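You operate a simulated robot arm through the tools that you are given. There is no shell and no other tool. Be economical: measure what you need, move in short steps, check, and stop when the job is done.

You are at the controls of a simulated robot arm. One attempt, no reset.

TASK
Take the trainer out of the gauge and fit the black shoe in.
Fine: slider back first, trainer onto the bench seat; heel against the stop, slider up to the toe; the other shoe stays.

The check looks at the end state, three seconds after you hand in, the way a careful person would. Anything else that was tipped, shoved, dropped, spilled or broken makes it a failure.

THE ROBOT
A 6-joint arm with a two-finger parallel gripper on a trunk, on a base that drives. Base frame: it is fixed to the floor where the robot stands at the start and does not move with it; the origin is under the middle of the robot, x ahead of it, y to its left, z up. Units: mm, degrees, N and s.
With the tool pointing down near the work surface it reaches from about 340 to 820 mm from the robot's upright axis, wherever it stands. Its first joint turns from -166.0 to 166.0 degrees. Places, roughly: shoe gauge [600, 0, 500]; slider [600, -100, 500]; top shelf of the shoe bench [400, 0, 500]. Payload 3.91 kg.
The TCP is the grasp point between the finger pads, 30 mm short of the fingertips. In the tool frame z runs along the fingers and y along their closing line. The gripper opens to 110 mm. The fingers are 20 mm wide and 10 mm thick; the gripper's body (48 by 112 mm) begins 55 mm behind the TCP.
Orientation is that of the tool frame in the base frame, as [roll, pitch, yaw] about the fixed x, y, z axes, in that order (R = Rz(yaw) Ry(pitch) Rx(roll)). With the fingers straight down and closing along the base's y, the tool's x points along the base's -x, its y along +y and its z along -z.

THE INTERFACE
- The arm moves only by the tool jog_arm. Its argument "steps" is a list of rows, each a list of 3 entries, a list of its own where there are three numbers: the shift along the tool's x, y, z in units of 250 mm (1.0 is 250 mm), then the turn, a rotation vector about the tool's x, y, z in units of 120 degrees (1.0 is 120 degrees), then the finger opening in mm, from 0 to 110. In form: [[[x, y, z], [wx, wy, wz], jaw], ...]. A call has 1 to 10 rows; each row is the pose to reach, as a shift and turn from the pose commanded when the call began, along the tool's axes at that moment. A call with a number of a shift or a turn outside -1 to 1 is refused whole. A row lasts 0.2 s, in which the tool goes at most 50 mm and 8.6 degrees; a call with a longer step from one row to the next is refused whole, and so is a gripper value outside its range. A pose out of reach is approached as far as the arm can. The call stops where the force on the tool passes 80 N (or 10 N more than at its start, if that is more) or the arm is blocked; 0.2 s more then pass. The fingers move at their own pace (about 45 mm/s each) and stop on an object; they squeeze with about 29 N. The grip force told is the motor's: it shows also when the fingers shut on nothing. Time passes only in rows, and 0.2 s behind the last, so rows that repeat a pose let the fingers close. It gives the time, the measured TCP pose, the force on the tool (base axes), the opening and the grip force at its end, in the units of the frame above (readings bear some noise), with the torque about the TCP (base axes, N m) and any sound that the robot's microphone picked up, and new pictures: "pictures" is both (left out), scene, wrist or none.
- Cameras (640 x 400 px; columns grow to the right, rows downward): "scene" is now at [-7.8, 194.9, 1331.6]; the picture's right is [0.45, -0.89, 0.00], its down [-0.67, -0.34, -0.66] and it looks along [0.58, 0.30, -0.75] (base axes); focal length 236 px, centre (320, 200). "wrist" rides on the gripper at [77, 7, -114] in the tool frame; the picture's right is [-0.09, 1.00, 0.00], its down [-0.80, -0.07, -0.59] and it looks along [-0.59, -0.05, 0.80] (tool axes); focal length 270 px, centre (320, 200). There is no depth. A picture from a camera that has moved, and an enlarged one, comes with that camera's place and axes in the base frame and with its lens.
- raise_lower(by): slides the trunk up (or, below 0, down) by that many mm; the arm and the scene camera ride with it, the base frame stays. It gives what a move gives, with no picture.
- roll_base(legs): drives the robot by 1 to 6 legs, each [ahead, turn to the left] in mm and degrees, along the robot's own axes; the way and the turn of a leg run together, so that a leg with both is an arc; at most 1500 mm and 180 degrees a leg. The arm and the cameras ride along, it lands a little off, and it stops where it bumps. It gives what a move gives, and a new picture of the scene camera.
- head_to(pan, tilt): turns the head with the scene camera to pan (to the left, within 155 degrees either way) and tilt (down, from -29 to 69), counted from straight ahead of the robot. It gives what a move gives, and a new picture of the scene camera.
- enlarge(camera, box): a new picture of the part [left, top, right, bottom] of that camera's present view, enlarged. No time passes.
- sign_off(): hands the job in; it is judged then, once.

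Go step by step. Nothing tells you exact positions but the pictures and the camera data: compare them with the known pose of the tool, close in by small moves and look again before you grip or let go. The budget is 120 turns and 260 pictures, counting those below and the enlarged ones. Unless the task says otherwise, let go and move clear before handing in, and close with one line.

The tools are called after "Request:" as a command line: name --argument value ..., lists and objects as JSON in quotes. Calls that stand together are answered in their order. jog_arm: Moves the arm, as the interface text tells. Its arguments: {"type":"object","properties":{"steps":{"type":"array"},"pictures":{"type":"string","enum":["both","scene","wrist","none"]}},"required":["steps"]} The other tools are called the same way: raise_lower (by) slides the trunk up or down; roll_base (legs) drives the base; head_to (pan, tilt) turns the head that bears the scene camera; enlarge (camera, box) takes an enlarged picture of a part of a camera's view; sign_off () hands the job in.

At the start:

```text
time_s: 0.0
tcp_pos: [401.7, 164.3, 1092.7]
tcp_rot: [-180.0, -0.1, 179.1]
ft_force: [-0.8, 0.0, -0.3]
moment: [-0.02, -0.01, 0.02]
width: 110.2
grip_force: 0.1
trunk travel left (down, up): [-300.0, 310.0]
robot x, y, heading: [0.4, 8.5, 0.3]
head pan, tilt: [26.9, 49.0]
```

scene: 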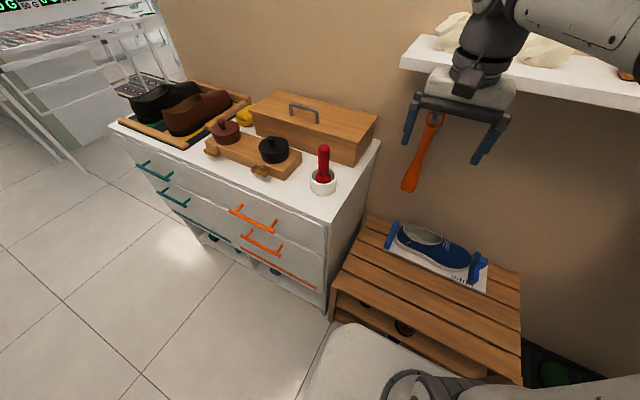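
wrist: 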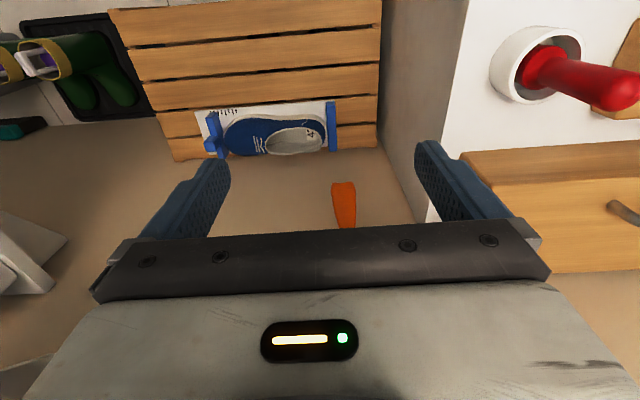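

I see the gauge with the blue trainer at the back of the slatted bench, and a tray on the dresser holding a black and a brown shoe. I'll look closer at both.

Request:
enlarge --camera "scene" --box '[340, 200, 540, 325]'

Request:
enlarge --camera "scene" --box '[100, 60, 292, 180]'

Request:
enlarge --camera "wrist" --box '[100, 0, 420, 200]'

```text
3.20 times, centred on (440, 262) of scene
camera zoom: at [-7.8, 194.9, 1331.6], right [0.45, -0.89, 0.0], down [-0.67, -0.34, -0.66], along [0.58, 0.3, -0.75], focal length 756 px, centre (-64, 0)
```

zoom: 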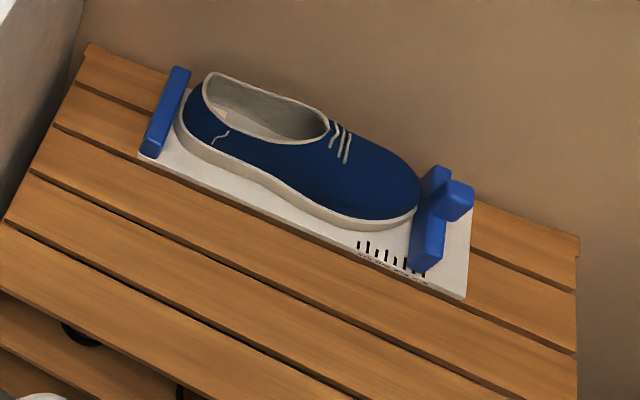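

```text
3.33 times, centred on (196, 120) of scene
camera zoom: at [-7.8, 194.9, 1331.6], right [0.45, -0.89, 0.0], down [-0.67, -0.34, -0.66], along [0.58, 0.3, -0.75], focal length 788 px, centre (733, 467)
```

zoom: 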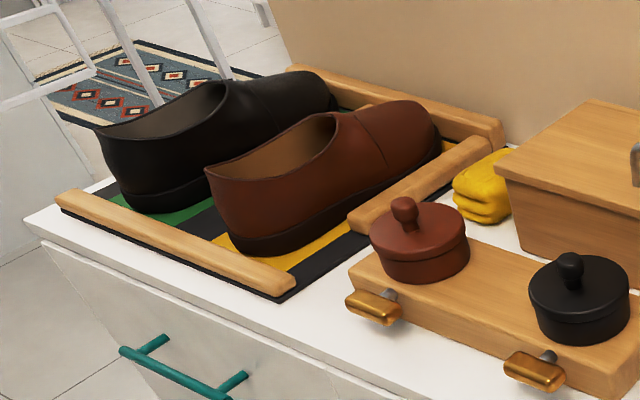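

```text
2.00 times, centred on (260, 100) of wrist
camera zoom: at [323.9, 171.1, 1206.3], right [0.1, 0.99, 0.0], down [0.8, -0.08, 0.59], along [0.59, -0.06, -0.8], focal length 541 px, centre (440, 400)
```

zoom: 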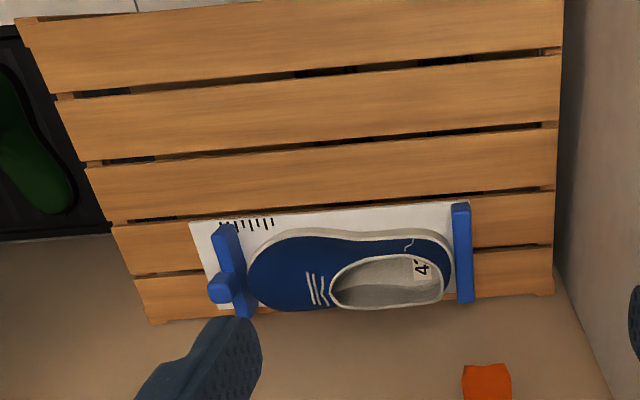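

The gauge plate spans about x 523–642, y −188..185, with the heel stop at +y and the slider at −y. I'll lower the trunk so the arm works below the wall shelf, then view the gauge.

Request:
raise_lower --by -250

Request:
head_to --pan 0 --tilt 45

```text
time_s: 2.6
tcp_pos: [401.0, 163.8, 842.7]
tcp_rot: [-180.0, 0.0, 179.1]
ft_force: [-0.1, 0.5, 0.8]
moment: [0.0, -0.02, -0.04]
width: 109.9
grip_force: 0.1
trunk travel left (down, up): [-50.0, 560.0]
robot x, y, heading: [3.9, 13.1, 0.1]
head pan, tilt: [26.9, 49.0]
```

```text
time_s: 3.5
tcp_pos: [401.7, 163.0, 843.5]
tcp_rot: [-180.0, -0.1, 179.1]
ft_force: [0.5, -0.8, -0.9]
moment: [-0.02, -0.03, -0.02]
width: 110.1
grip_force: 0.1
trunk travel left (down, up): [-50.0, 560.0]
robot x, y, heading: [0.1, 11.4, -0.1]
head pan, tilt: [0.0, 45.0]
camera scene: at [4.0, 159.6, 1087.1], right [0.0, -1.0, 0.0], down [-0.71, 0.0, -0.71], along [0.71, 0.0, -0.71], focal length 236 px, centre (320, 200)
```

scene: 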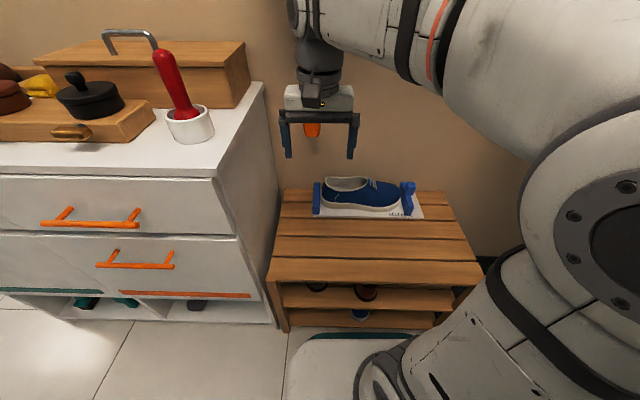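

Triangulating gives a dresser top at z≈826 with its front at x≈320–340. I'll move over the gauge while turning the tool so the fingers close along x.

Request:
jog_arm --steps '[[[-0.07, -0.06, 0.04], [0, 0, 0.067], 110], [[-0.14, -0.12, 0.08], [0, 0, 0.134], 110], [[-0.21, -0.18, 0.12], [0, 0, 0.201], 110], [[-0.28, -0.24, 0.16], [0, 0, 0.268], 110], [[-0.35, -0.3, 0.2], [0, 0, 0.335], 110], [[-0.42, -0.36, 0.24], [0, 0, 0.402], 110], [[-0.49, -0.42, 0.28], [0, 0, 0.469], 110], [[-0.56, -0.48, 0.32], [0, 0, 0.536], 110], [[-0.63, -0.54, 0.36], [0, 0, 0.603], 110], [[-0.7, -0.6, 0.4], [0, 0, 0.67], 110]]'

```text
time_s: 5.7
tcp_pos: [576.2, 10.1, 741.2]
tcp_rot: [180.0, 0.0, 98.5]
ft_force: [0.1, -0.1, -0.5]
moment: [-0.03, -0.02, 0.0]
width: 110.2
grip_force: 0.1
trunk travel left (down, up): [-50.0, 560.0]
robot x, y, heading: [1.0, 11.8, 0.1]
head pan, tilt: [0.0, 45.0]
camera scene: at [3.9, 159.7, 1087.1], right [0.0, -1.0, 0.0], down [-0.71, 0.0, -0.71], along [0.71, 0.0, -0.71], focal length 236 px, centre (320, 200)
camera wrist: at [569.9, 87.2, 856.1], right [1.0, 0.06, 0.0], down [0.05, -0.8, 0.59], along [0.04, -0.59, -0.8], focal length 270 px, centre (320, 200)
```

scene: 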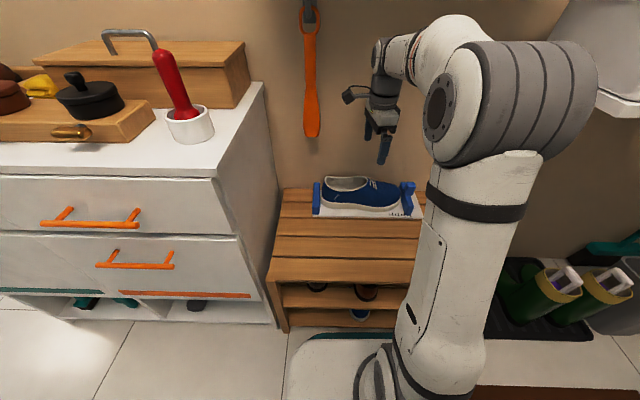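
wrist: 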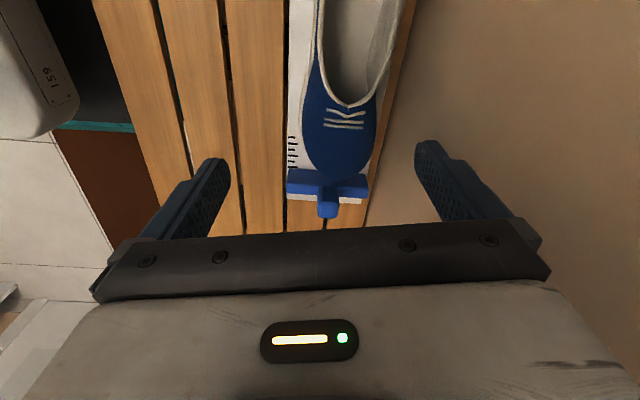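

The slider bar is near y≈−126 with a grip lug toward −y. I'll zoom in on it.

Request:
enlarge --camera "wrist" --box '[260, 90, 420, 240]'

Request:
enlarge --camera "scene" --box '[290, 160, 440, 254]'

```text
2.67 times, centred on (340, 165) of wrist
camera zoom: at [569.9, 87.2, 856.1], right [1.0, 0.06, 0.0], down [0.05, -0.8, 0.59], along [0.04, -0.59, -0.8], focal length 721 px, centre (267, 293)
```

zoom: 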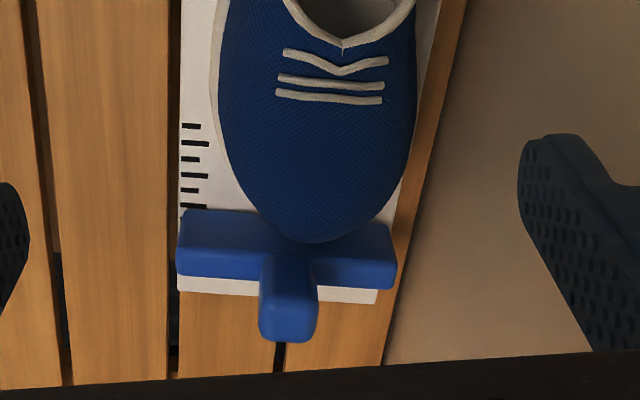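

```text
4.26 times, centred on (365, 207) of scene
camera zoom: at [3.9, 159.7, 1087.1], right [0.0, -1.0, 0.0], down [-0.71, 0.0, -0.71], along [0.71, 0.0, -0.71], focal length 1006 px, centre (128, 170)
```

zoom: 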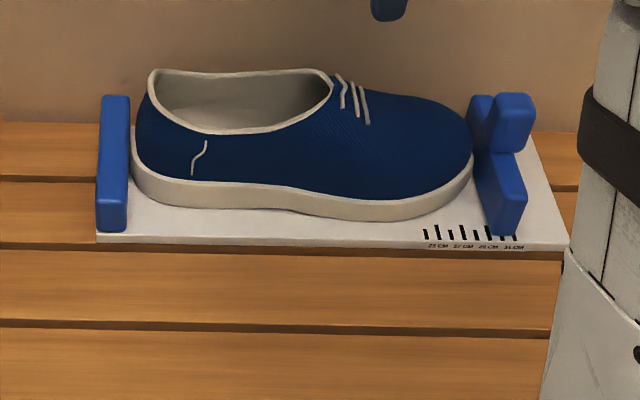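

The slider has an upright lug standing behind its bar at about (597, −150), z 525–580. I'll go above it with the fingers squared to x.

Request:
jog_arm --steps '[[[-0.16, -0.003, 0.09], [0, 0, 0.018], 80], [[-0.32, -0.006, 0.18], [0, 0, 0.036], 80], [[-0.48, -0.009, 0.27], [0, 0, 0.053], 80], [[-0.646, -0.012, 0.364], [0, 0, 0.071], 80]]'

Request:
enlarge --camera "wrist" --box '[200, 0, 440, 150]'

Request:
enlarge --camera "scene" --box '[340, 140, 440, 230]'

```text
time_s: 6.7
tcp_pos: [596.9, -150.0, 654.1]
tcp_rot: [180.0, 0.0, 90.2]
ft_force: [-0.1, 0.6, 0.0]
moment: [-0.03, -0.01, -0.01]
width: 80.1
grip_force: 0.2
trunk travel left (down, up): [-50.0, 560.0]
robot x, y, heading: [0.2, 9.8, 0.1]
head pan, tilt: [0.0, 45.0]
camera scene: at [3.9, 159.9, 1087.1], right [0.0, -1.0, 0.0], down [-0.71, 0.0, -0.71], along [0.71, 0.0, -0.71], focal length 236 px, centre (320, 200)
camera wrist: at [602.0, -73.4, 767.4], right [1.0, -0.09, 0.0], down [-0.07, -0.8, 0.59], along [-0.05, -0.59, -0.8], focal length 270 px, centre (320, 200)
```

scene: 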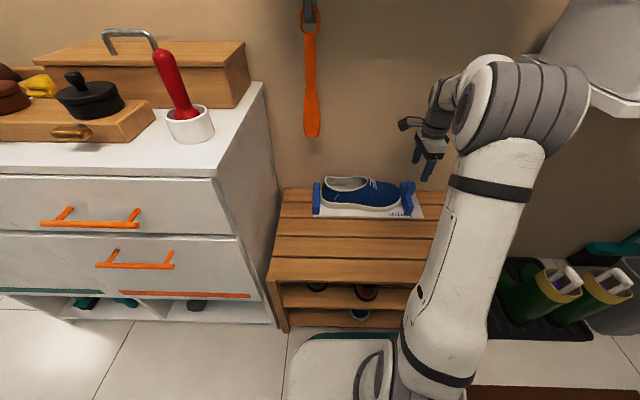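
wrist: 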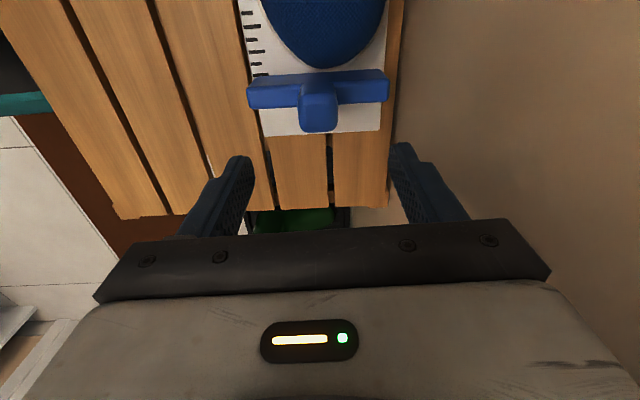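

```text
2.67 times, centred on (320, 75) of wrist
camera zoom: at [602.0, -73.4, 767.4], right [1.0, -0.09, 0.0], down [-0.07, -0.8, 0.59], along [-0.05, -0.59, -0.8], focal length 721 px, centre (320, 533)
```

zoom: 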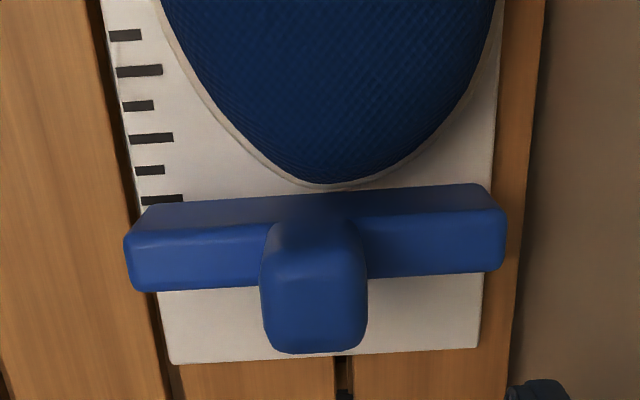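

```text
4.44 times, centred on (390, 185) of scene
camera zoom: at [3.9, 159.9, 1087.1], right [0.0, -1.0, 0.0], down [-0.71, 0.0, -0.71], along [0.71, 0.0, -0.71], focal length 1051 px, centre (9, 267)
```

zoom: 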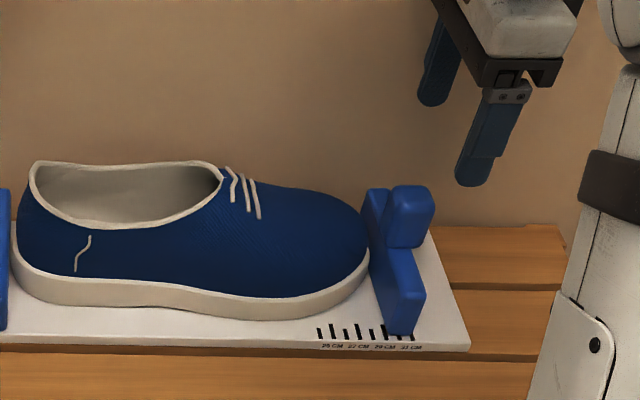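

The lug sits on top of the bar at about (595, −143), z 543–570, 29 mm wide. I'll descend around it and close.

Request:
jog_arm --steps '[[[0.028, -0.008, 0.15], [0, 0, 0], 70], [[0.028, -0.008, 0.296], [0, 0, 0], 70], [[0.028, -0.008, 0.296], [0, 0, 0], 10], [[0.028, -0.008, 0.296], [0, 0, 0], 10], [[0.028, -0.008, 0.296], [0, 0, 0], 10], [[0.028, -0.008, 0.296], [0, 0, 0], 10]]'

Request:
enlarge --camera "scene" --box '[340, 140, 440, 230]'

```text
time_s: 8.1
tcp_pos: [595.7, -143.8, 577.8]
tcp_rot: [-180.0, 0.0, 90.0]
ft_force: [9.3, -0.4, -2.2]
moment: [-0.13, -0.37, -0.52]
width: 30.3
grip_force: 45.1
trunk travel left (down, up): [-50.0, 560.0]
robot x, y, heading: [-3.9, 12.1, 0.1]
head pan, tilt: [0.0, 45.0]
camera scene: at [4.8, 159.5, 1087.1], right [0.0, -1.0, 0.0], down [-0.71, 0.0, -0.71], along [0.71, 0.0, -0.71], focal length 236 px, centre (320, 200)
camera wrist: at [601.1, -67.2, 691.2], right [1.0, -0.09, 0.0], down [-0.07, -0.8, 0.59], along [-0.05, -0.59, -0.8], focal length 270 px, centre (320, 200)
```

scene: 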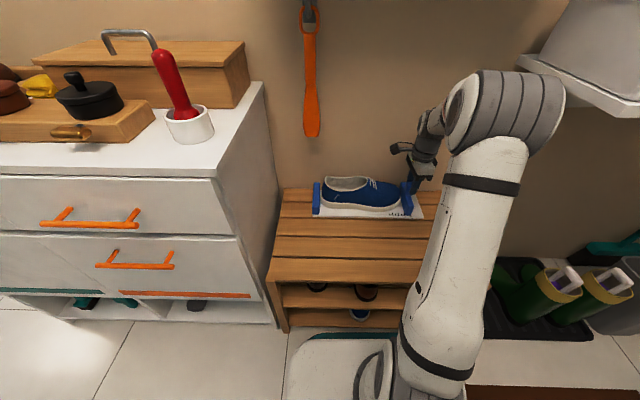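
wrist: 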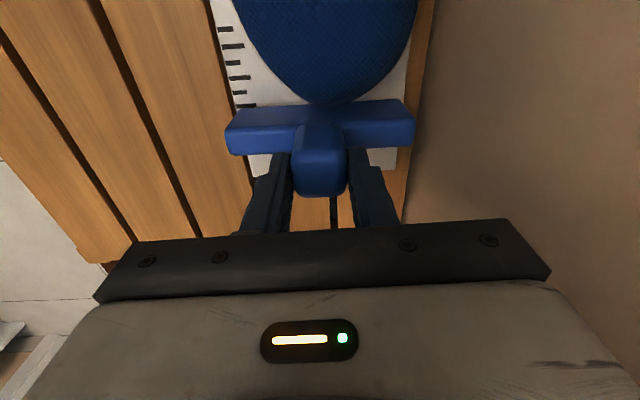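

```text
4.44 times, centred on (390, 185) of scene
camera zoom: at [4.8, 159.5, 1087.1], right [0.0, -1.0, 0.0], down [-0.71, 0.0, -0.71], along [0.71, 0.0, -0.71], focal length 1051 px, centre (9, 267)
```

zoom: 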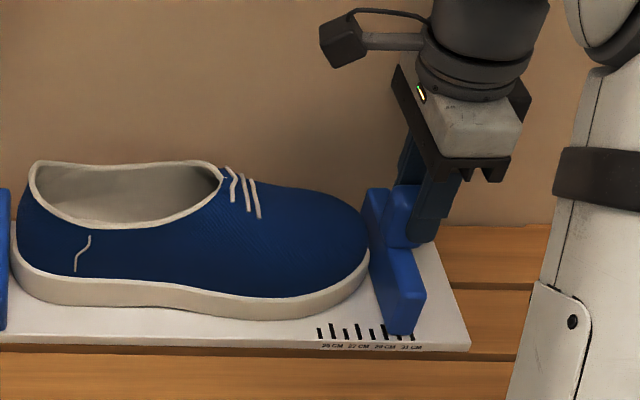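

The lug is gripped at 30 mm. Now I slide it back along −y gently.

Request:
jog_arm --steps '[[[-0.03, 0, 0], [0, 0, 0], 10], [[-0.06, 0, 0], [0, 0, 0], 10], [[-0.09, 0, 0], [0, 0, 0], 10], [[-0.12, 0, 0], [0, 0, 0], 10]]'

Request:
enlarge --camera "scene" --box '[300, 140, 460, 240]'

```text
time_s: 9.1
tcp_pos: [595.4, -173.0, 577.5]
tcp_rot: [-180.0, 0.0, 90.1]
ft_force: [15.6, 0.0, -0.7]
moment: [0.39, -0.09, -1.11]
width: 30.1
grip_force: 44.9
trunk travel left (down, up): [-50.0, 560.0]
robot x, y, heading: [-2.9, 7.9, -0.4]
head pan, tilt: [0.0, 45.0]
camera scene: at [5.1, 159.5, 1087.2], right [0.0, -1.0, 0.0], down [-0.71, 0.0, -0.71], along [0.71, 0.0, -0.71], focal length 236 px, centre (320, 200)
camera wrist: at [600.3, -97.0, 691.2], right [1.0, -0.09, 0.0], down [-0.07, -0.8, 0.59], along [-0.05, -0.59, -0.8], focal length 270 px, centre (320, 200)
```

scene: 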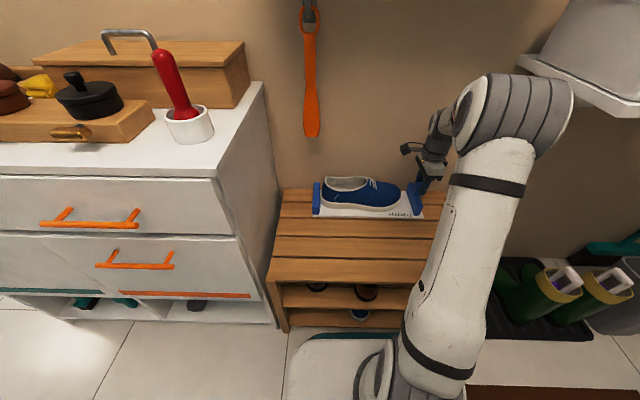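
wrist: 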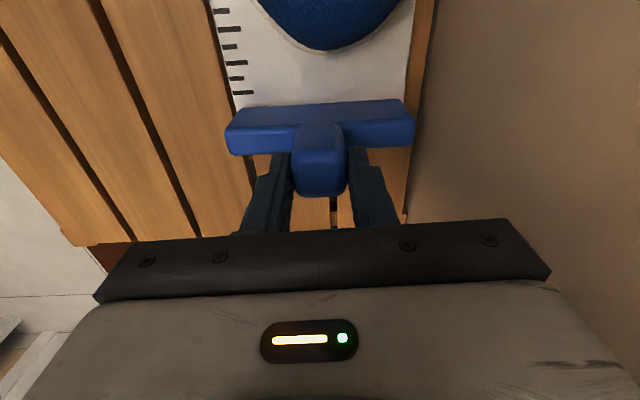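

```text
4.00 times, centred on (380, 190) of scene
camera zoom: at [5.1, 159.5, 1087.2], right [0.0, -1.0, 0.0], down [-0.71, 0.0, -0.71], along [0.71, 0.0, -0.71], focal length 946 px, centre (80, 240)
```

zoom: 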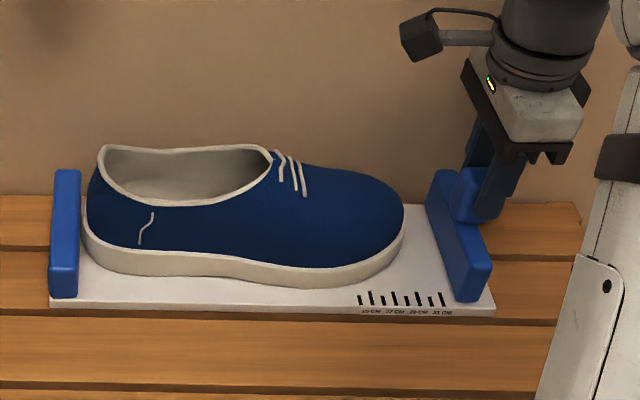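

The slider is back about 29 mm and the trainer didn't move. I'll release, rise, and go look at the trainer from above.

Request:
jog_arm --steps '[[[-0.12, 0, 0], [0, 0, 0], 60], [[-0.12, 0, 0], [0, 0, 0], 60], [[-0.12, 0, -0.18], [0, 0, 0], 80], [[-0.12, 0, -0.36], [0, 0, 0], 110], [[0.06, 0, -0.44], [0, 0, 0], 110], [[0.24, 0, -0.48], [0, 0, 0], 110], [[0.42, 0, -0.48], [0, 0, 0], 110], [[0.6, 0, -0.48], [0, 0, 0], 110], [[0.78, 0, -0.48], [0, 0, 0], 110], [[0.96, 0, -0.48], [0, 0, 0], 110]]'

Request:
enlarge --camera "scene" --box '[300, 140, 460, 240]'

```text
time_s: 11.3
tcp_pos: [591.2, 67.3, 697.6]
tcp_rot: [-179.9, 0.0, 90.1]
ft_force: [1.0, 0.6, -0.5]
moment: [0.02, -0.01, -0.01]
width: 110.1
grip_force: 0.1
trunk travel left (down, up): [-50.0, 560.0]
robot x, y, heading: [-0.4, 14.5, 0.1]
head pan, tilt: [0.0, 45.0]
camera scene: at [4.1, 159.2, 1087.1], right [0.0, -1.0, 0.0], down [-0.71, 0.0, -0.71], along [0.71, 0.0, -0.71], focal length 236 px, centre (320, 200)
camera wrist: at [596.9, 144.4, 810.9], right [1.0, -0.09, 0.0], down [-0.07, -0.8, 0.59], along [-0.05, -0.59, -0.8], focal length 270 px, centre (320, 200)
```

scene: 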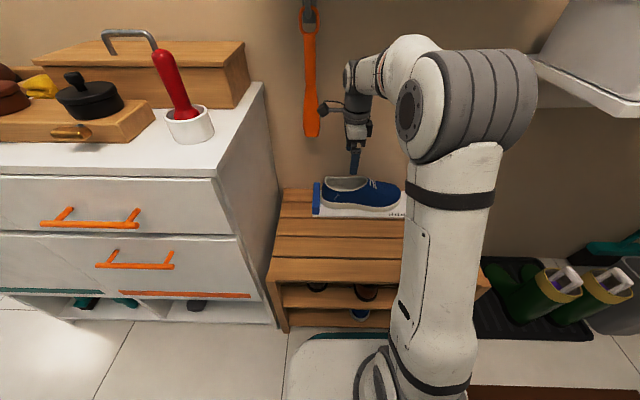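
wrist: 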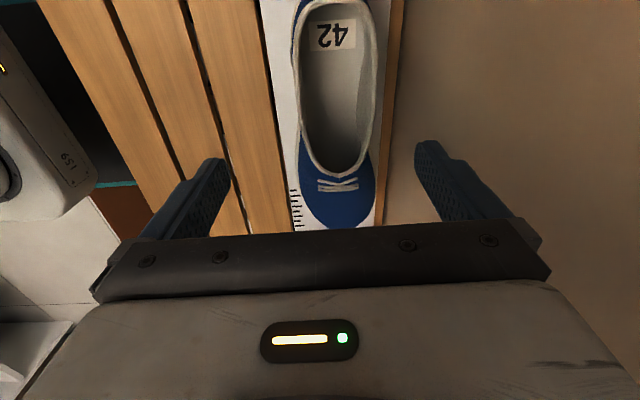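

```text
4.00 times, centred on (380, 190) of scene
camera zoom: at [4.1, 159.2, 1087.1], right [0.0, -1.0, 0.0], down [-0.71, 0.0, -0.71], along [0.71, 0.0, -0.71], focal length 946 px, centre (80, 240)
```

zoom: 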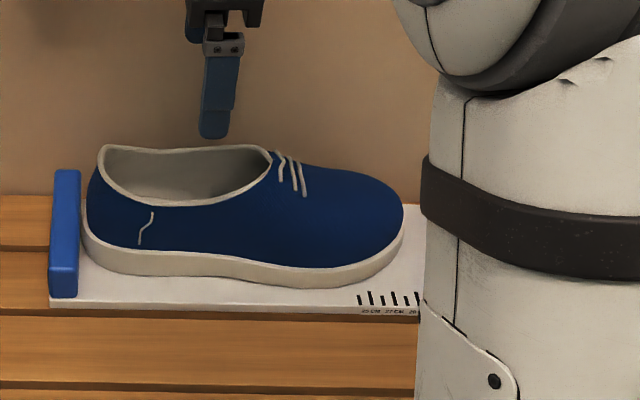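

The trainer's centreline is at x≈606 and it is about 85–90 mm wide, running y −113..160. I'll lower partway around its middle and check clearance.

Request:
jog_arm --steps '[[[-0.07, 0.03, 0.1], [0, 0, 0], 106], [[-0.148, 0.05, 0.2], [0, 0, 0], 106], [[-0.148, 0.05, 0.36], [0, 0, 0], 106]]'

Request:
enlarge --camera "scene" --box '[300, 140, 460, 240]'

```text
time_s: 12.1
tcp_pos: [606.3, 30.2, 604.8]
tcp_rot: [179.9, 0.1, 90.2]
ft_force: [-0.2, 0.5, -0.2]
moment: [0.01, -0.02, 0.0]
width: 106.1
grip_force: 0.0
trunk travel left (down, up): [-50.0, 560.0]
robot x, y, heading: [-0.9, 14.3, -0.2]
head pan, tilt: [0.0, 45.0]
camera scene: at [3.8, 159.5, 1087.1], right [0.0, -1.0, 0.0], down [-0.71, 0.0, -0.71], along [0.71, 0.0, -0.71], focal length 236 px, centre (320, 200)
camera wrist: at [610.3, 107.3, 720.1], right [1.0, -0.09, 0.0], down [-0.07, -0.8, 0.59], along [-0.05, -0.59, -0.8], focal length 270 px, centre (320, 200)
```

scene: 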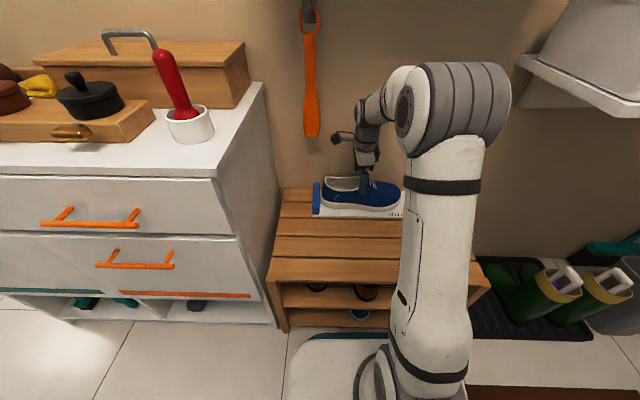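
wrist: 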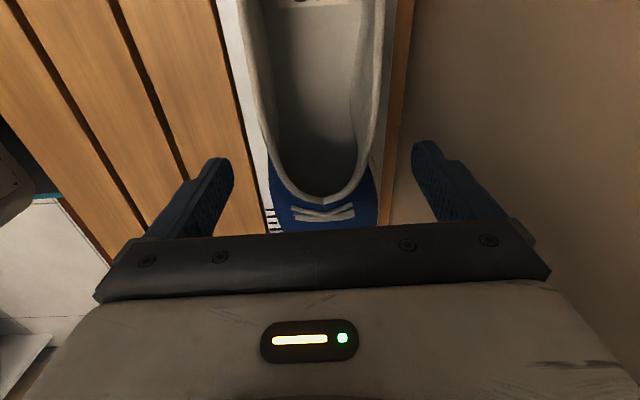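

```text
4.00 times, centred on (380, 190) of scene
camera zoom: at [3.8, 159.5, 1087.1], right [0.0, -1.0, 0.0], down [-0.71, 0.0, -0.71], along [0.71, 0.0, -0.71], focal length 946 px, centre (80, 240)
```

zoom: 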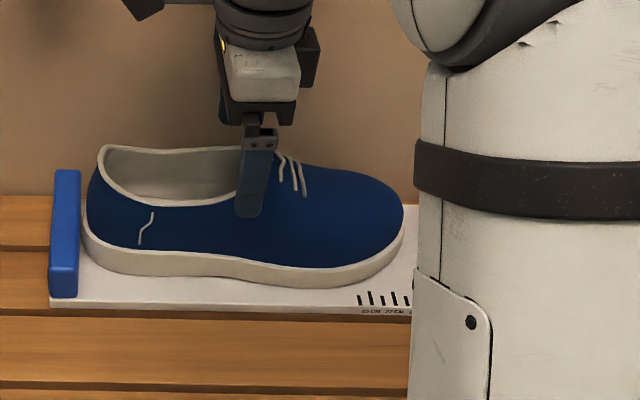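

The fingers are centred on the trainer. Lowering to z≈545 and closing.

Request:
jog_arm --steps '[[[0, 0, 0.12], [0, 0, 0], 106], [[0, 0, 0.24], [0, 0, 0], 106], [[0, 0, 0.24], [0, 0, 0], 60], [[0, 0, 0.24], [0, 0, 0], 60], [[0, 0, 0.24], [0, 0, 0], 60], [[0, 0, 0.24], [0, 0, 0], 60]]'

Request:
enlarge --camera "scene" --box '[300, 140, 460, 240]'

```text
time_s: 13.5
tcp_pos: [606.2, 34.0, 546.9]
tcp_rot: [-179.9, -0.1, 90.1]
ft_force: [-1.9, 0.1, 0.1]
moment: [0.08, 0.23, 0.01]
width: 83.6
grip_force: 28.8
trunk travel left (down, up): [-50.0, 560.0]
robot x, y, heading: [-0.7, 12.6, -0.2]
head pan, tilt: [0.0, 45.0]
camera scene: at [4.2, 159.6, 1087.0], right [0.0, -1.0, 0.0], down [-0.71, 0.0, -0.71], along [0.71, 0.0, -0.71], focal length 236 px, centre (320, 200)
camera wrist: at [611.0, 109.3, 660.5], right [1.0, -0.09, 0.0], down [-0.07, -0.8, 0.59], along [-0.05, -0.59, -0.8], focal length 270 px, centre (320, 200)
```

scene: 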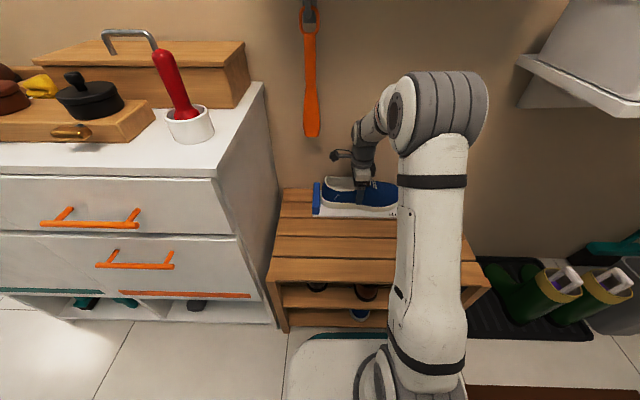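
wrist: 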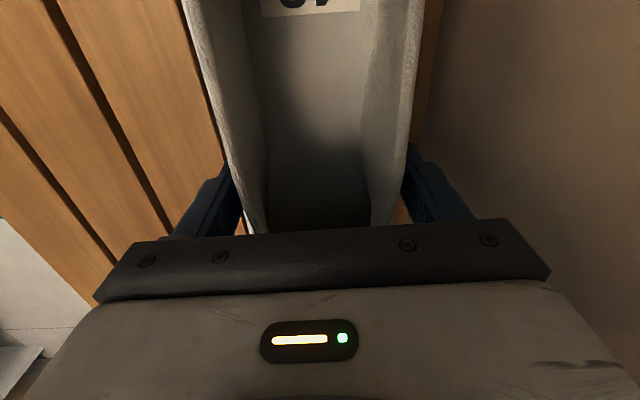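

```text
4.00 times, centred on (380, 190) of scene
camera zoom: at [4.2, 159.6, 1087.0], right [0.0, -1.0, 0.0], down [-0.71, 0.0, -0.71], along [0.71, 0.0, -0.71], focal length 946 px, centre (80, 240)
```

zoom: 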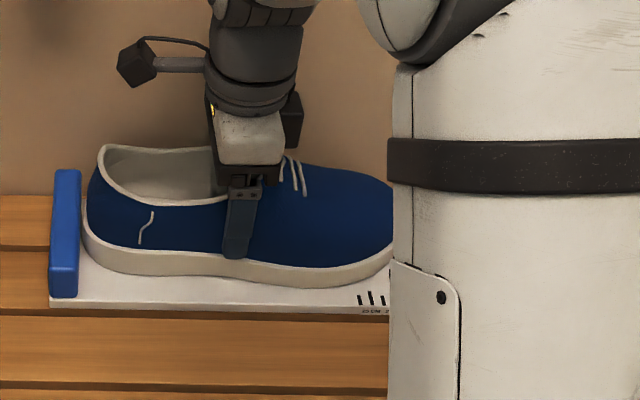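

Gripped at 84 mm. Lifting and checking it hangs level.

Request:
jog_arm --steps '[[[0, 0, -0.06], [0, 0, 0], 60], [[0, 0, -0.16], [0, 0, 0], 60], [[0, 0, -0.28], [0, 0, 0], 60], [[0, 0, -0.4], [0, 0, 0], 60], [[0, 0, -0.4], [0, 0, 0], 60]]'

Request:
enlarge --camera "scene" --box '[300, 140, 460, 240]'

```text
time_s: 14.7
tcp_pos: [604.7, 29.3, 645.7]
tcp_rot: [180.0, -0.1, 90.2]
ft_force: [-0.9, 0.4, -3.6]
moment: [0.09, -0.01, 0.03]
width: 83.4
grip_force: 29.0
trunk travel left (down, up): [-50.0, 560.0]
robot x, y, heading: [2.5, 10.6, -0.0]
head pan, tilt: [0.0, 45.0]
camera scene: at [4.3, 159.6, 1087.1], right [0.0, -1.0, 0.0], down [-0.71, 0.0, -0.71], along [0.71, 0.0, -0.71], focal length 236 px, centre (320, 200)
camera wrist: at [610.6, 106.6, 759.6], right [1.0, -0.09, 0.0], down [-0.07, -0.8, 0.59], along [-0.05, -0.59, -0.8], focal length 270 px, centre (320, 200)
```

scene: 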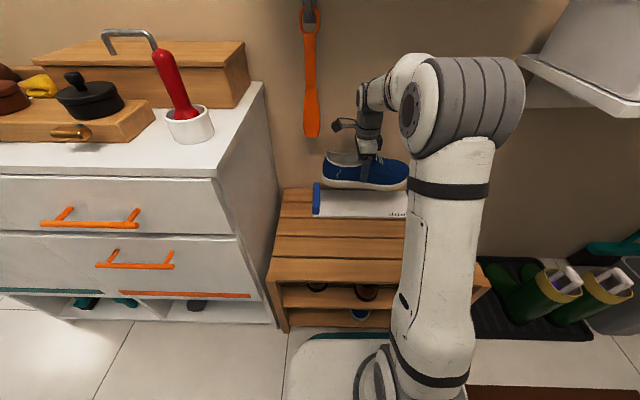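
wrist: 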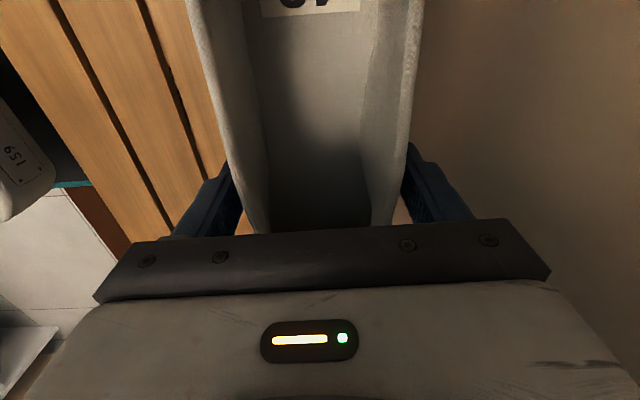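

```text
4.00 times, centred on (380, 190) of scene
camera zoom: at [4.3, 159.6, 1087.1], right [0.0, -1.0, 0.0], down [-0.71, 0.0, -0.71], along [0.71, 0.0, -0.71], focal length 946 px, centre (80, 240)
```

zoom: 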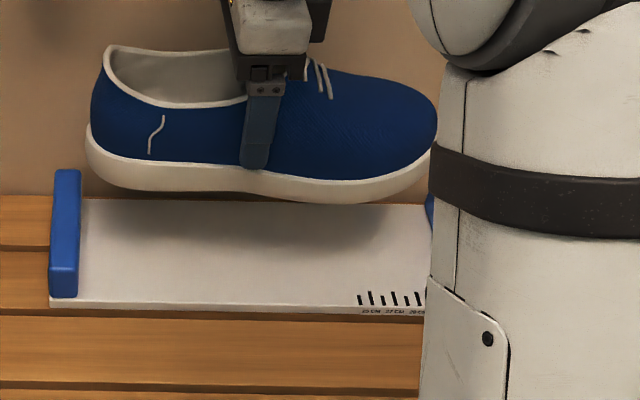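

The trainer hangs level. I'll carry it forward over the bench seat to x≈405.

Request:
jog_arm --steps '[[[0, -0.16, 0], [0, 0, 0], 60], [[0, -0.32, 0], [0, 0, 0], 60], [[0, -0.48, 0], [0, 0, 0], 60], [[0, -0.64, 0], [0, 0, 0], 60], [[0, -0.8, 0], [0, 0, 0], 60], [[0, -0.8, 0.16], [0, 0, 0], 60], [[0, -0.8, 0.32], [0, 0, 0], 60]]'

Request:
enlarge --camera "scene" --box '[260, 150, 480, 290]'

```text
time_s: 16.3
tcp_pos: [405.4, 30.4, 565.3]
tcp_rot: [179.9, 0.0, 90.2]
ft_force: [-0.5, -0.3, -2.5]
moment: [0.06, 0.01, -0.01]
width: 83.4
grip_force: 29.2
trunk travel left (down, up): [-50.0, 560.0]
robot x, y, heading: [1.6, 10.9, 0.3]
head pan, tilt: [0.0, 45.0]
camera scene: at [3.7, 159.5, 1087.1], right [0.0, -1.0, 0.0], down [-0.71, 0.0, -0.71], along [0.71, 0.0, -0.71], focal length 236 px, centre (320, 200)
camera wrist: at [411.3, 107.2, 678.9], right [1.0, -0.09, 0.0], down [-0.07, -0.8, 0.59], along [-0.05, -0.59, -0.8], focal length 270 px, centre (320, 200)
```

scene: 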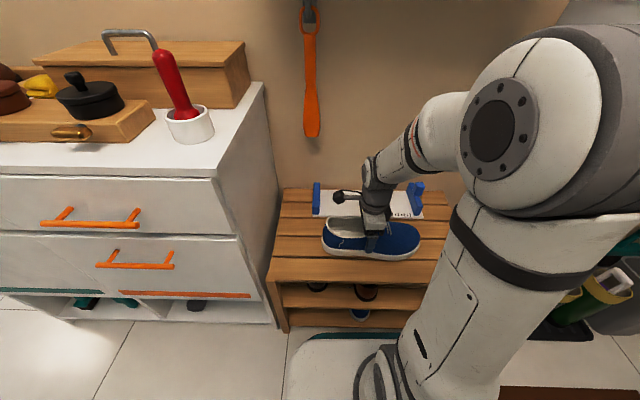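
wrist: 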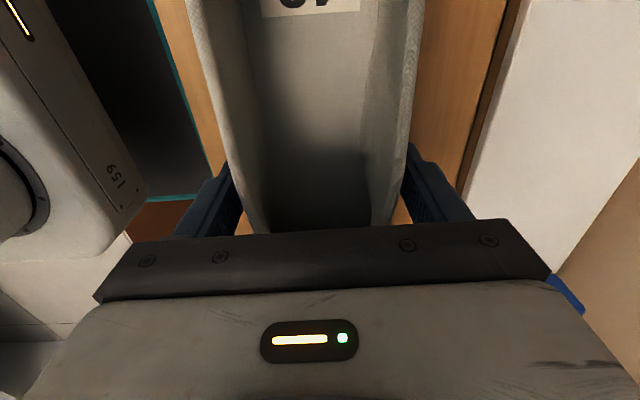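

```text
2.86 times, centred on (370, 220) of scene
camera zoom: at [3.7, 159.5, 1087.1], right [0.0, -1.0, 0.0], down [-0.71, 0.0, -0.71], along [0.71, 0.0, -0.71], focal length 676 px, centre (177, 143)
```

zoom: 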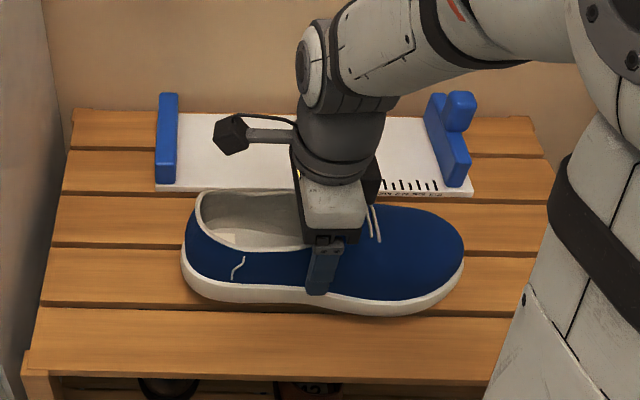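

Clear of the gauge; the sole is about 28 mm above the slats. Lowering in small steps.

Request:
jog_arm --steps '[[[0, 0, 0.04], [0, 0, 0], 60], [[0, 0, 0.07], [0, 0, 0], 60], [[0, 0, 0.09], [0, 0, 0], 60], [[0, 0, 0.09], [0, 0, 0], 60]]' --pictures "none"

Request:
enlarge --camera "scene" --box '[290, 190, 440, 290]'

```text
time_s: 17.3
tcp_pos: [407.1, 31.3, 544.7]
tcp_rot: [180.0, 0.0, 90.3]
ft_force: [-0.5, 0.2, -2.6]
moment: [0.07, 0.02, 0.0]
width: 83.5
grip_force: 28.8
trunk travel left (down, up): [-50.0, 560.0]
robot x, y, heading: [-5.4, 10.1, 0.0]
head pan, tilt: [0.0, 45.0]
```

```text
4.00 times, centred on (365, 240) of scene
camera zoom: at [4.2, 159.6, 1087.1], right [0.0, -1.0, 0.0], down [-0.71, 0.0, -0.71], along [0.71, 0.0, -0.71], focal length 946 px, centre (140, 40)
```

zoom: 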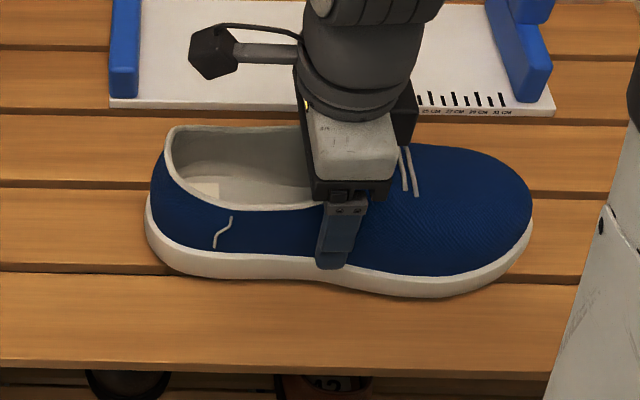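

Request:
jog_arm --steps '[[[0, 0, 0.01], [0, 0, 0], 60], [[0, 0, 0.02], [0, 0, 0], 60], [[0, 0, 0.02], [0, 0, 0], 60]]' --pictures "none"

```text
time_s: 18.1
tcp_pos: [407.4, 31.3, 539.5]
tcp_rot: [180.0, -0.1, 90.2]
ft_force: [0.1, 0.2, -2.7]
moment: [0.04, -0.02, 0.0]
width: 83.5
grip_force: 29.0
trunk travel left (down, up): [-50.0, 560.0]
robot x, y, heading: [-0.9, 11.9, 0.2]
head pan, tilt: [0.0, 45.0]
```

Not touching yet; continuing down in 2–3 mm steps.

Request:
jog_arm --steps '[[[0, 0, 0.008], [0, 0, 0], 60], [[0, 0, 0.012], [0, 0, 0], 60], [[0, 0, 0.012], [0, 0, 0], 60]]' --pictures "none"

```text
time_s: 18.9
tcp_pos: [406.8, 30.6, 536.0]
tcp_rot: [179.9, 0.0, 90.2]
ft_force: [0.3, -1.6, -3.2]
moment: [0.06, 0.01, 0.02]
width: 83.4
grip_force: 29.2
trunk travel left (down, up): [-50.0, 560.0]
robot x, y, heading: [0.8, 11.8, -0.1]
head pan, tilt: [0.0, 45.0]
```

Request:
jog_arm --steps '[[[0, 0, 0.008], [0, 0, 0], 60], [[0, 0, 0.008], [0, 0, 0], 60]]' --pictures "none"

Request:
enlarge --camera "scene" --box '[290, 190, 440, 290]'

```text
time_s: 19.5
tcp_pos: [406.0, 31.0, 534.8]
tcp_rot: [-179.9, 0.0, 90.1]
ft_force: [-0.3, -0.7, -3.2]
moment: [0.03, 0.01, -0.02]
width: 83.6
grip_force: 28.9
trunk travel left (down, up): [-50.0, 560.0]
robot x, y, heading: [-2.0, 12.8, 0.1]
head pan, tilt: [0.0, 45.0]
```

```text
4.00 times, centred on (365, 240) of scene
camera zoom: at [4.2, 159.6, 1087.1], right [0.0, -1.0, 0.0], down [-0.71, 0.0, -0.71], along [0.71, 0.0, -0.71], focal length 946 px, centre (140, 40)
```

zoom: 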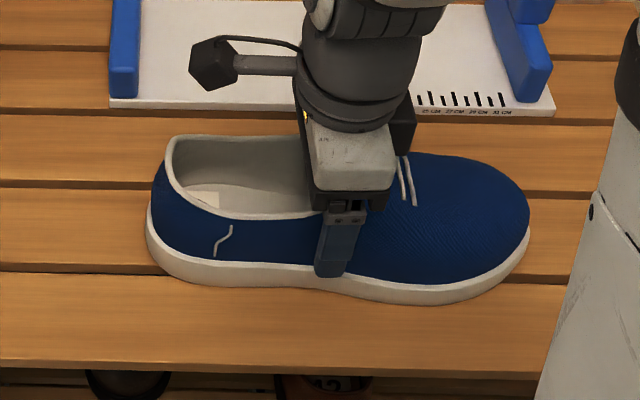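

Request:
jog_arm --steps '[[[0, 0, 0.008], [0, 0, 0], 60], [[0, 0, 0.016], [0, 0, 0], 60], [[0, 0, 0.016], [0, 0, 0], 60]]' --pictures "none"

```text
time_s: 20.3
tcp_pos: [406.7, 30.9, 535.0]
tcp_rot: [179.8, 0.0, 90.2]
ft_force: [-6.6, 2.6, 47.3]
moment: [-0.37, 0.98, -0.18]
width: 83.5
grip_force: 29.7
trunk travel left (down, up): [-50.0, 560.0]
robot x, y, heading: [-2.3, 12.3, 0.0]
head pan, tilt: [0.0, 45.0]
```

Contact at z≈534. Easing off, opening, and rising.

Request:
jog_arm --steps '[[[0, 0, -0.012], [0, 0, 0], 60], [[0, 0, -0.012], [0, 0, 0], 108], [[0, 0, -0.012], [0, 0, 0], 108], [[0, 0, -0.012], [0, 0, 0], 108], [[0, 0, -0.15], [0, 0, 0], 108], [[0, 0, -0.3], [0, 0, 0], 108], [[0, 0, -0.48], [0, 0, 0], 108], [[0, 0, -0.66], [0, 0, 0], 108], [[0, 0, -0.85], [0, 0, 0], 108]]'

Request:
enlarge --camera "scene" --box '[260, 150, 480, 290]'

```text
time_s: 22.3
tcp_pos: [404.6, 31.4, 742.0]
tcp_rot: [-180.0, 0.1, 90.2]
ft_force: [-0.5, -1.0, 1.5]
moment: [0.02, 0.03, 0.0]
width: 107.8
grip_force: 0.1
trunk travel left (down, up): [-50.0, 560.0]
robot x, y, heading: [-0.6, 10.3, 0.2]
head pan, tilt: [0.0, 45.0]
camera scene: at [4.2, 159.6, 1087.0], right [0.0, -1.0, 0.0], down [-0.71, 0.0, -0.71], along [0.71, 0.0, -0.71], focal length 236 px, centre (320, 200)
camera wrist: at [410.2, 106.7, 856.2], right [1.0, -0.09, 0.0], down [-0.07, -0.8, 0.59], along [-0.05, -0.59, -0.8], focal length 270 px, centre (320, 200)
```

scene: 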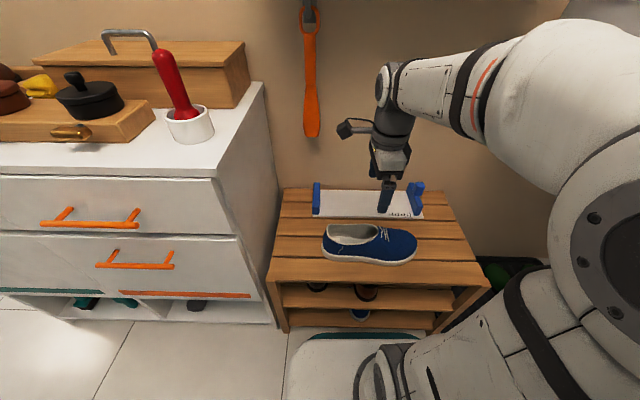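
wrist: 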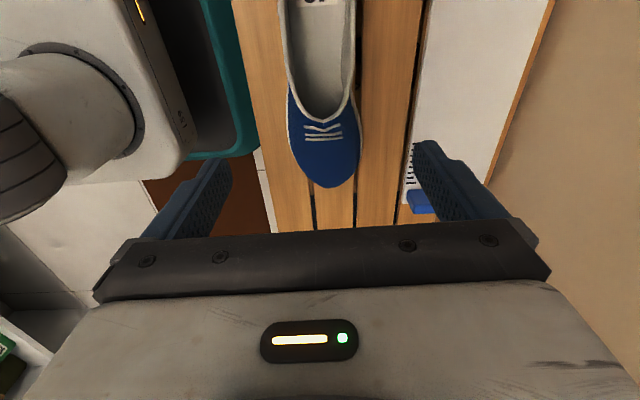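

```text
2.86 times, centred on (370, 220) of scene
camera zoom: at [4.2, 159.6, 1087.0], right [0.0, -1.0, 0.0], down [-0.71, 0.0, -0.71], along [0.71, 0.0, -0.71], focal length 676 px, centre (177, 143)
```

zoom: 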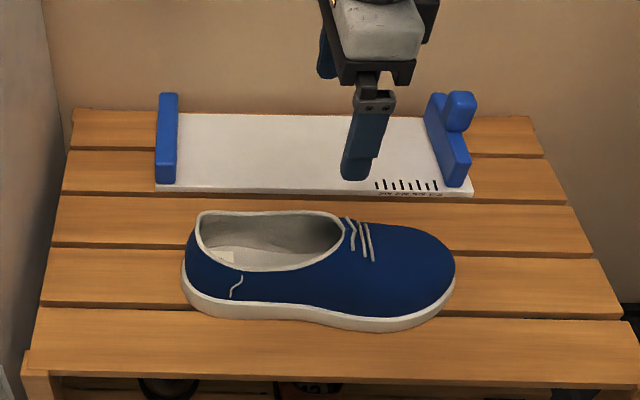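

The trainer rests level on the seat. Now I'll raise the trunk and look around before driving to the dresser tray.

Request:
raise_lower --by 300

Request:
head_to --pan 75 --tilt 40

Request:
head_to --pan 40 --tilt 40

Request:
head_to --pan 150 --tilt 40

```text
time_s: 25.3
tcp_pos: [405.0, 30.5, 1042.7]
tcp_rot: [-180.0, 0.0, 90.2]
ft_force: [-0.9, -0.2, 0.5]
moment: [0.02, 0.02, 0.01]
width: 108.1
grip_force: 0.0
trunk travel left (down, up): [-350.0, 260.0]
robot x, y, heading: [1.6, 13.1, -0.1]
head pan, tilt: [0.0, 45.0]
```

```text
time_s: 26.8
tcp_pos: [405.5, 31.1, 1042.5]
tcp_rot: [-180.0, 0.0, 90.2]
ft_force: [0.0, -0.2, 0.4]
moment: [-0.01, 0.0, 0.0]
width: 107.9
grip_force: 0.0
trunk travel left (down, up): [-350.0, 260.0]
robot x, y, heading: [1.4, 9.5, -0.1]
head pan, tilt: [75.0, 40.0]
camera scene: at [-55.3, 241.6, 1394.3], right [0.97, -0.26, 0.0], down [-0.17, -0.62, -0.77], along [0.2, 0.74, -0.64], focal length 236 px, centre (320, 200)
```

scene: 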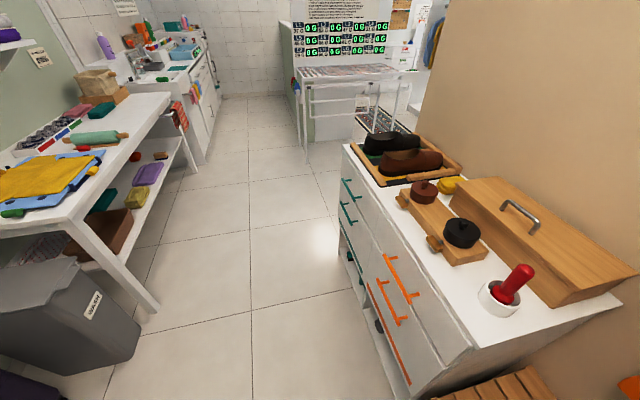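

```text
time_s: 27.8
tcp_pos: [405.5, 30.3, 1041.2]
tcp_rot: [180.0, 0.0, 90.2]
ft_force: [0.8, 0.1, -0.5]
moment: [-0.01, 0.01, -0.01]
width: 107.9
grip_force: 0.2
trunk travel left (down, up): [-350.0, 260.0]
robot x, y, heading: [0.8, 7.5, -0.1]
head pan, tilt: [40.0, 40.0]
camera scene: at [-12.3, 214.2, 1394.3], right [0.64, -0.77, 0.0], down [-0.49, -0.41, -0.77], along [0.59, 0.49, -0.64], focal length 236 px, centre (320, 200)
```

scene: 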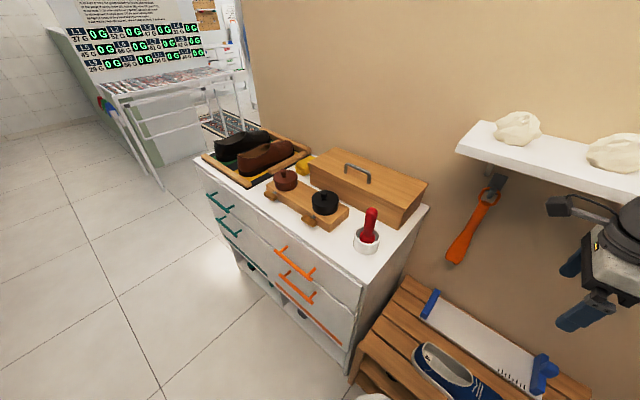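

```text
time_s: 29.6
tcp_pos: [405.2, 30.0, 1041.3]
tcp_rot: [-180.0, -0.1, 90.2]
ft_force: [0.9, 1.8, -0.4]
moment: [-0.01, 0.01, -0.02]
width: 107.8
grip_force: 0.1
trunk travel left (down, up): [-350.0, 260.0]
robot x, y, heading: [2.4, 9.0, 0.1]
head pan, tilt: [150.0, 40.0]
camera scene: at [-150.9, 202.0, 1394.3], right [0.5, 0.87, 0.0], down [0.56, -0.32, -0.77], along [-0.66, 0.38, -0.64], focal length 236 px, centre (320, 200)
```

scene: 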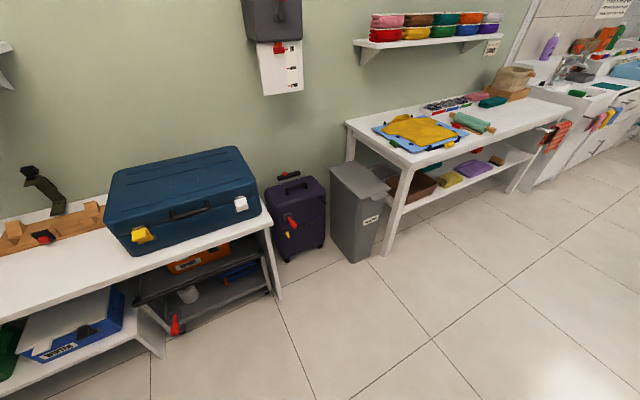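

The aisle is about 1100 mm wide between the dresser and the opposite table. I'll back up 250, turn left, drive along to the tray, and turn back to face it.

Request:
roll_base --legs '[[-250, 0], [0, 90], [1080, 0], [0, -90]]'

Request:
head_to --pan 0 --tilt 45

```text
time_s: 44.1
tcp_pos: [144.3, 1099.6, 1042.8]
tcp_rot: [-179.9, 0.0, 91.8]
ft_force: [1.1, -0.8, 0.6]
moment: [0.02, 0.02, -0.02]
width: 108.0
grip_force: 0.0
trunk travel left (down, up): [-350.0, 260.0]
robot x, y, heading: [-260.9, 1076.0, 2.0]
head pan, tilt: [150.0, 40.0]
camera scene: at [-418.2, 1260.2, 1394.4], right [0.47, 0.88, 0.0], down [0.57, -0.3, -0.77], along [-0.68, 0.36, -0.64], focal length 236 px, centre (320, 200)
```

scene: 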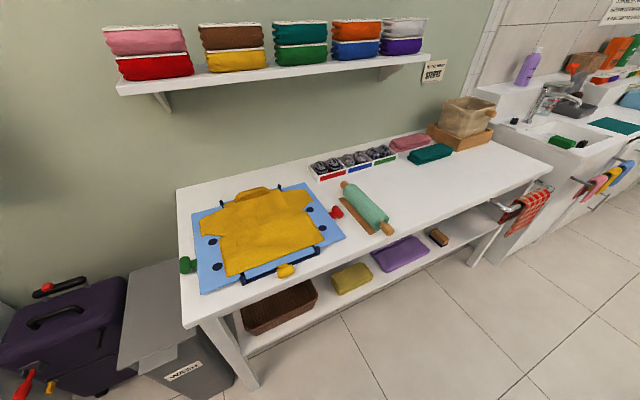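

```text
time_s: 46.5
tcp_pos: [144.2, 1100.0, 1042.1]
tcp_rot: [180.0, 0.1, 91.8]
ft_force: [-0.4, 0.0, 0.0]
moment: [-0.02, 0.0, -0.01]
width: 107.9
grip_force: 0.0
trunk travel left (down, up): [-350.0, 260.0]
robot x, y, heading: [-261.7, 1075.9, 2.1]
head pan, tilt: [0.0, 45.0]
camera scene: at [-261.7, 1223.6, 1387.1], right [0.04, -1.0, 0.0], down [-0.71, -0.03, -0.71], along [0.71, 0.03, -0.71], focal length 236 px, centre (320, 200)
```

scene: 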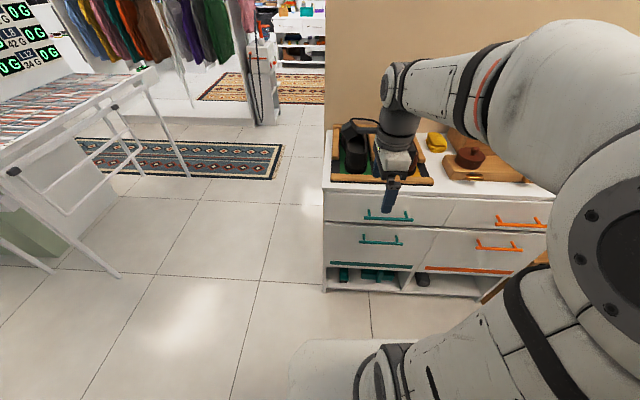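

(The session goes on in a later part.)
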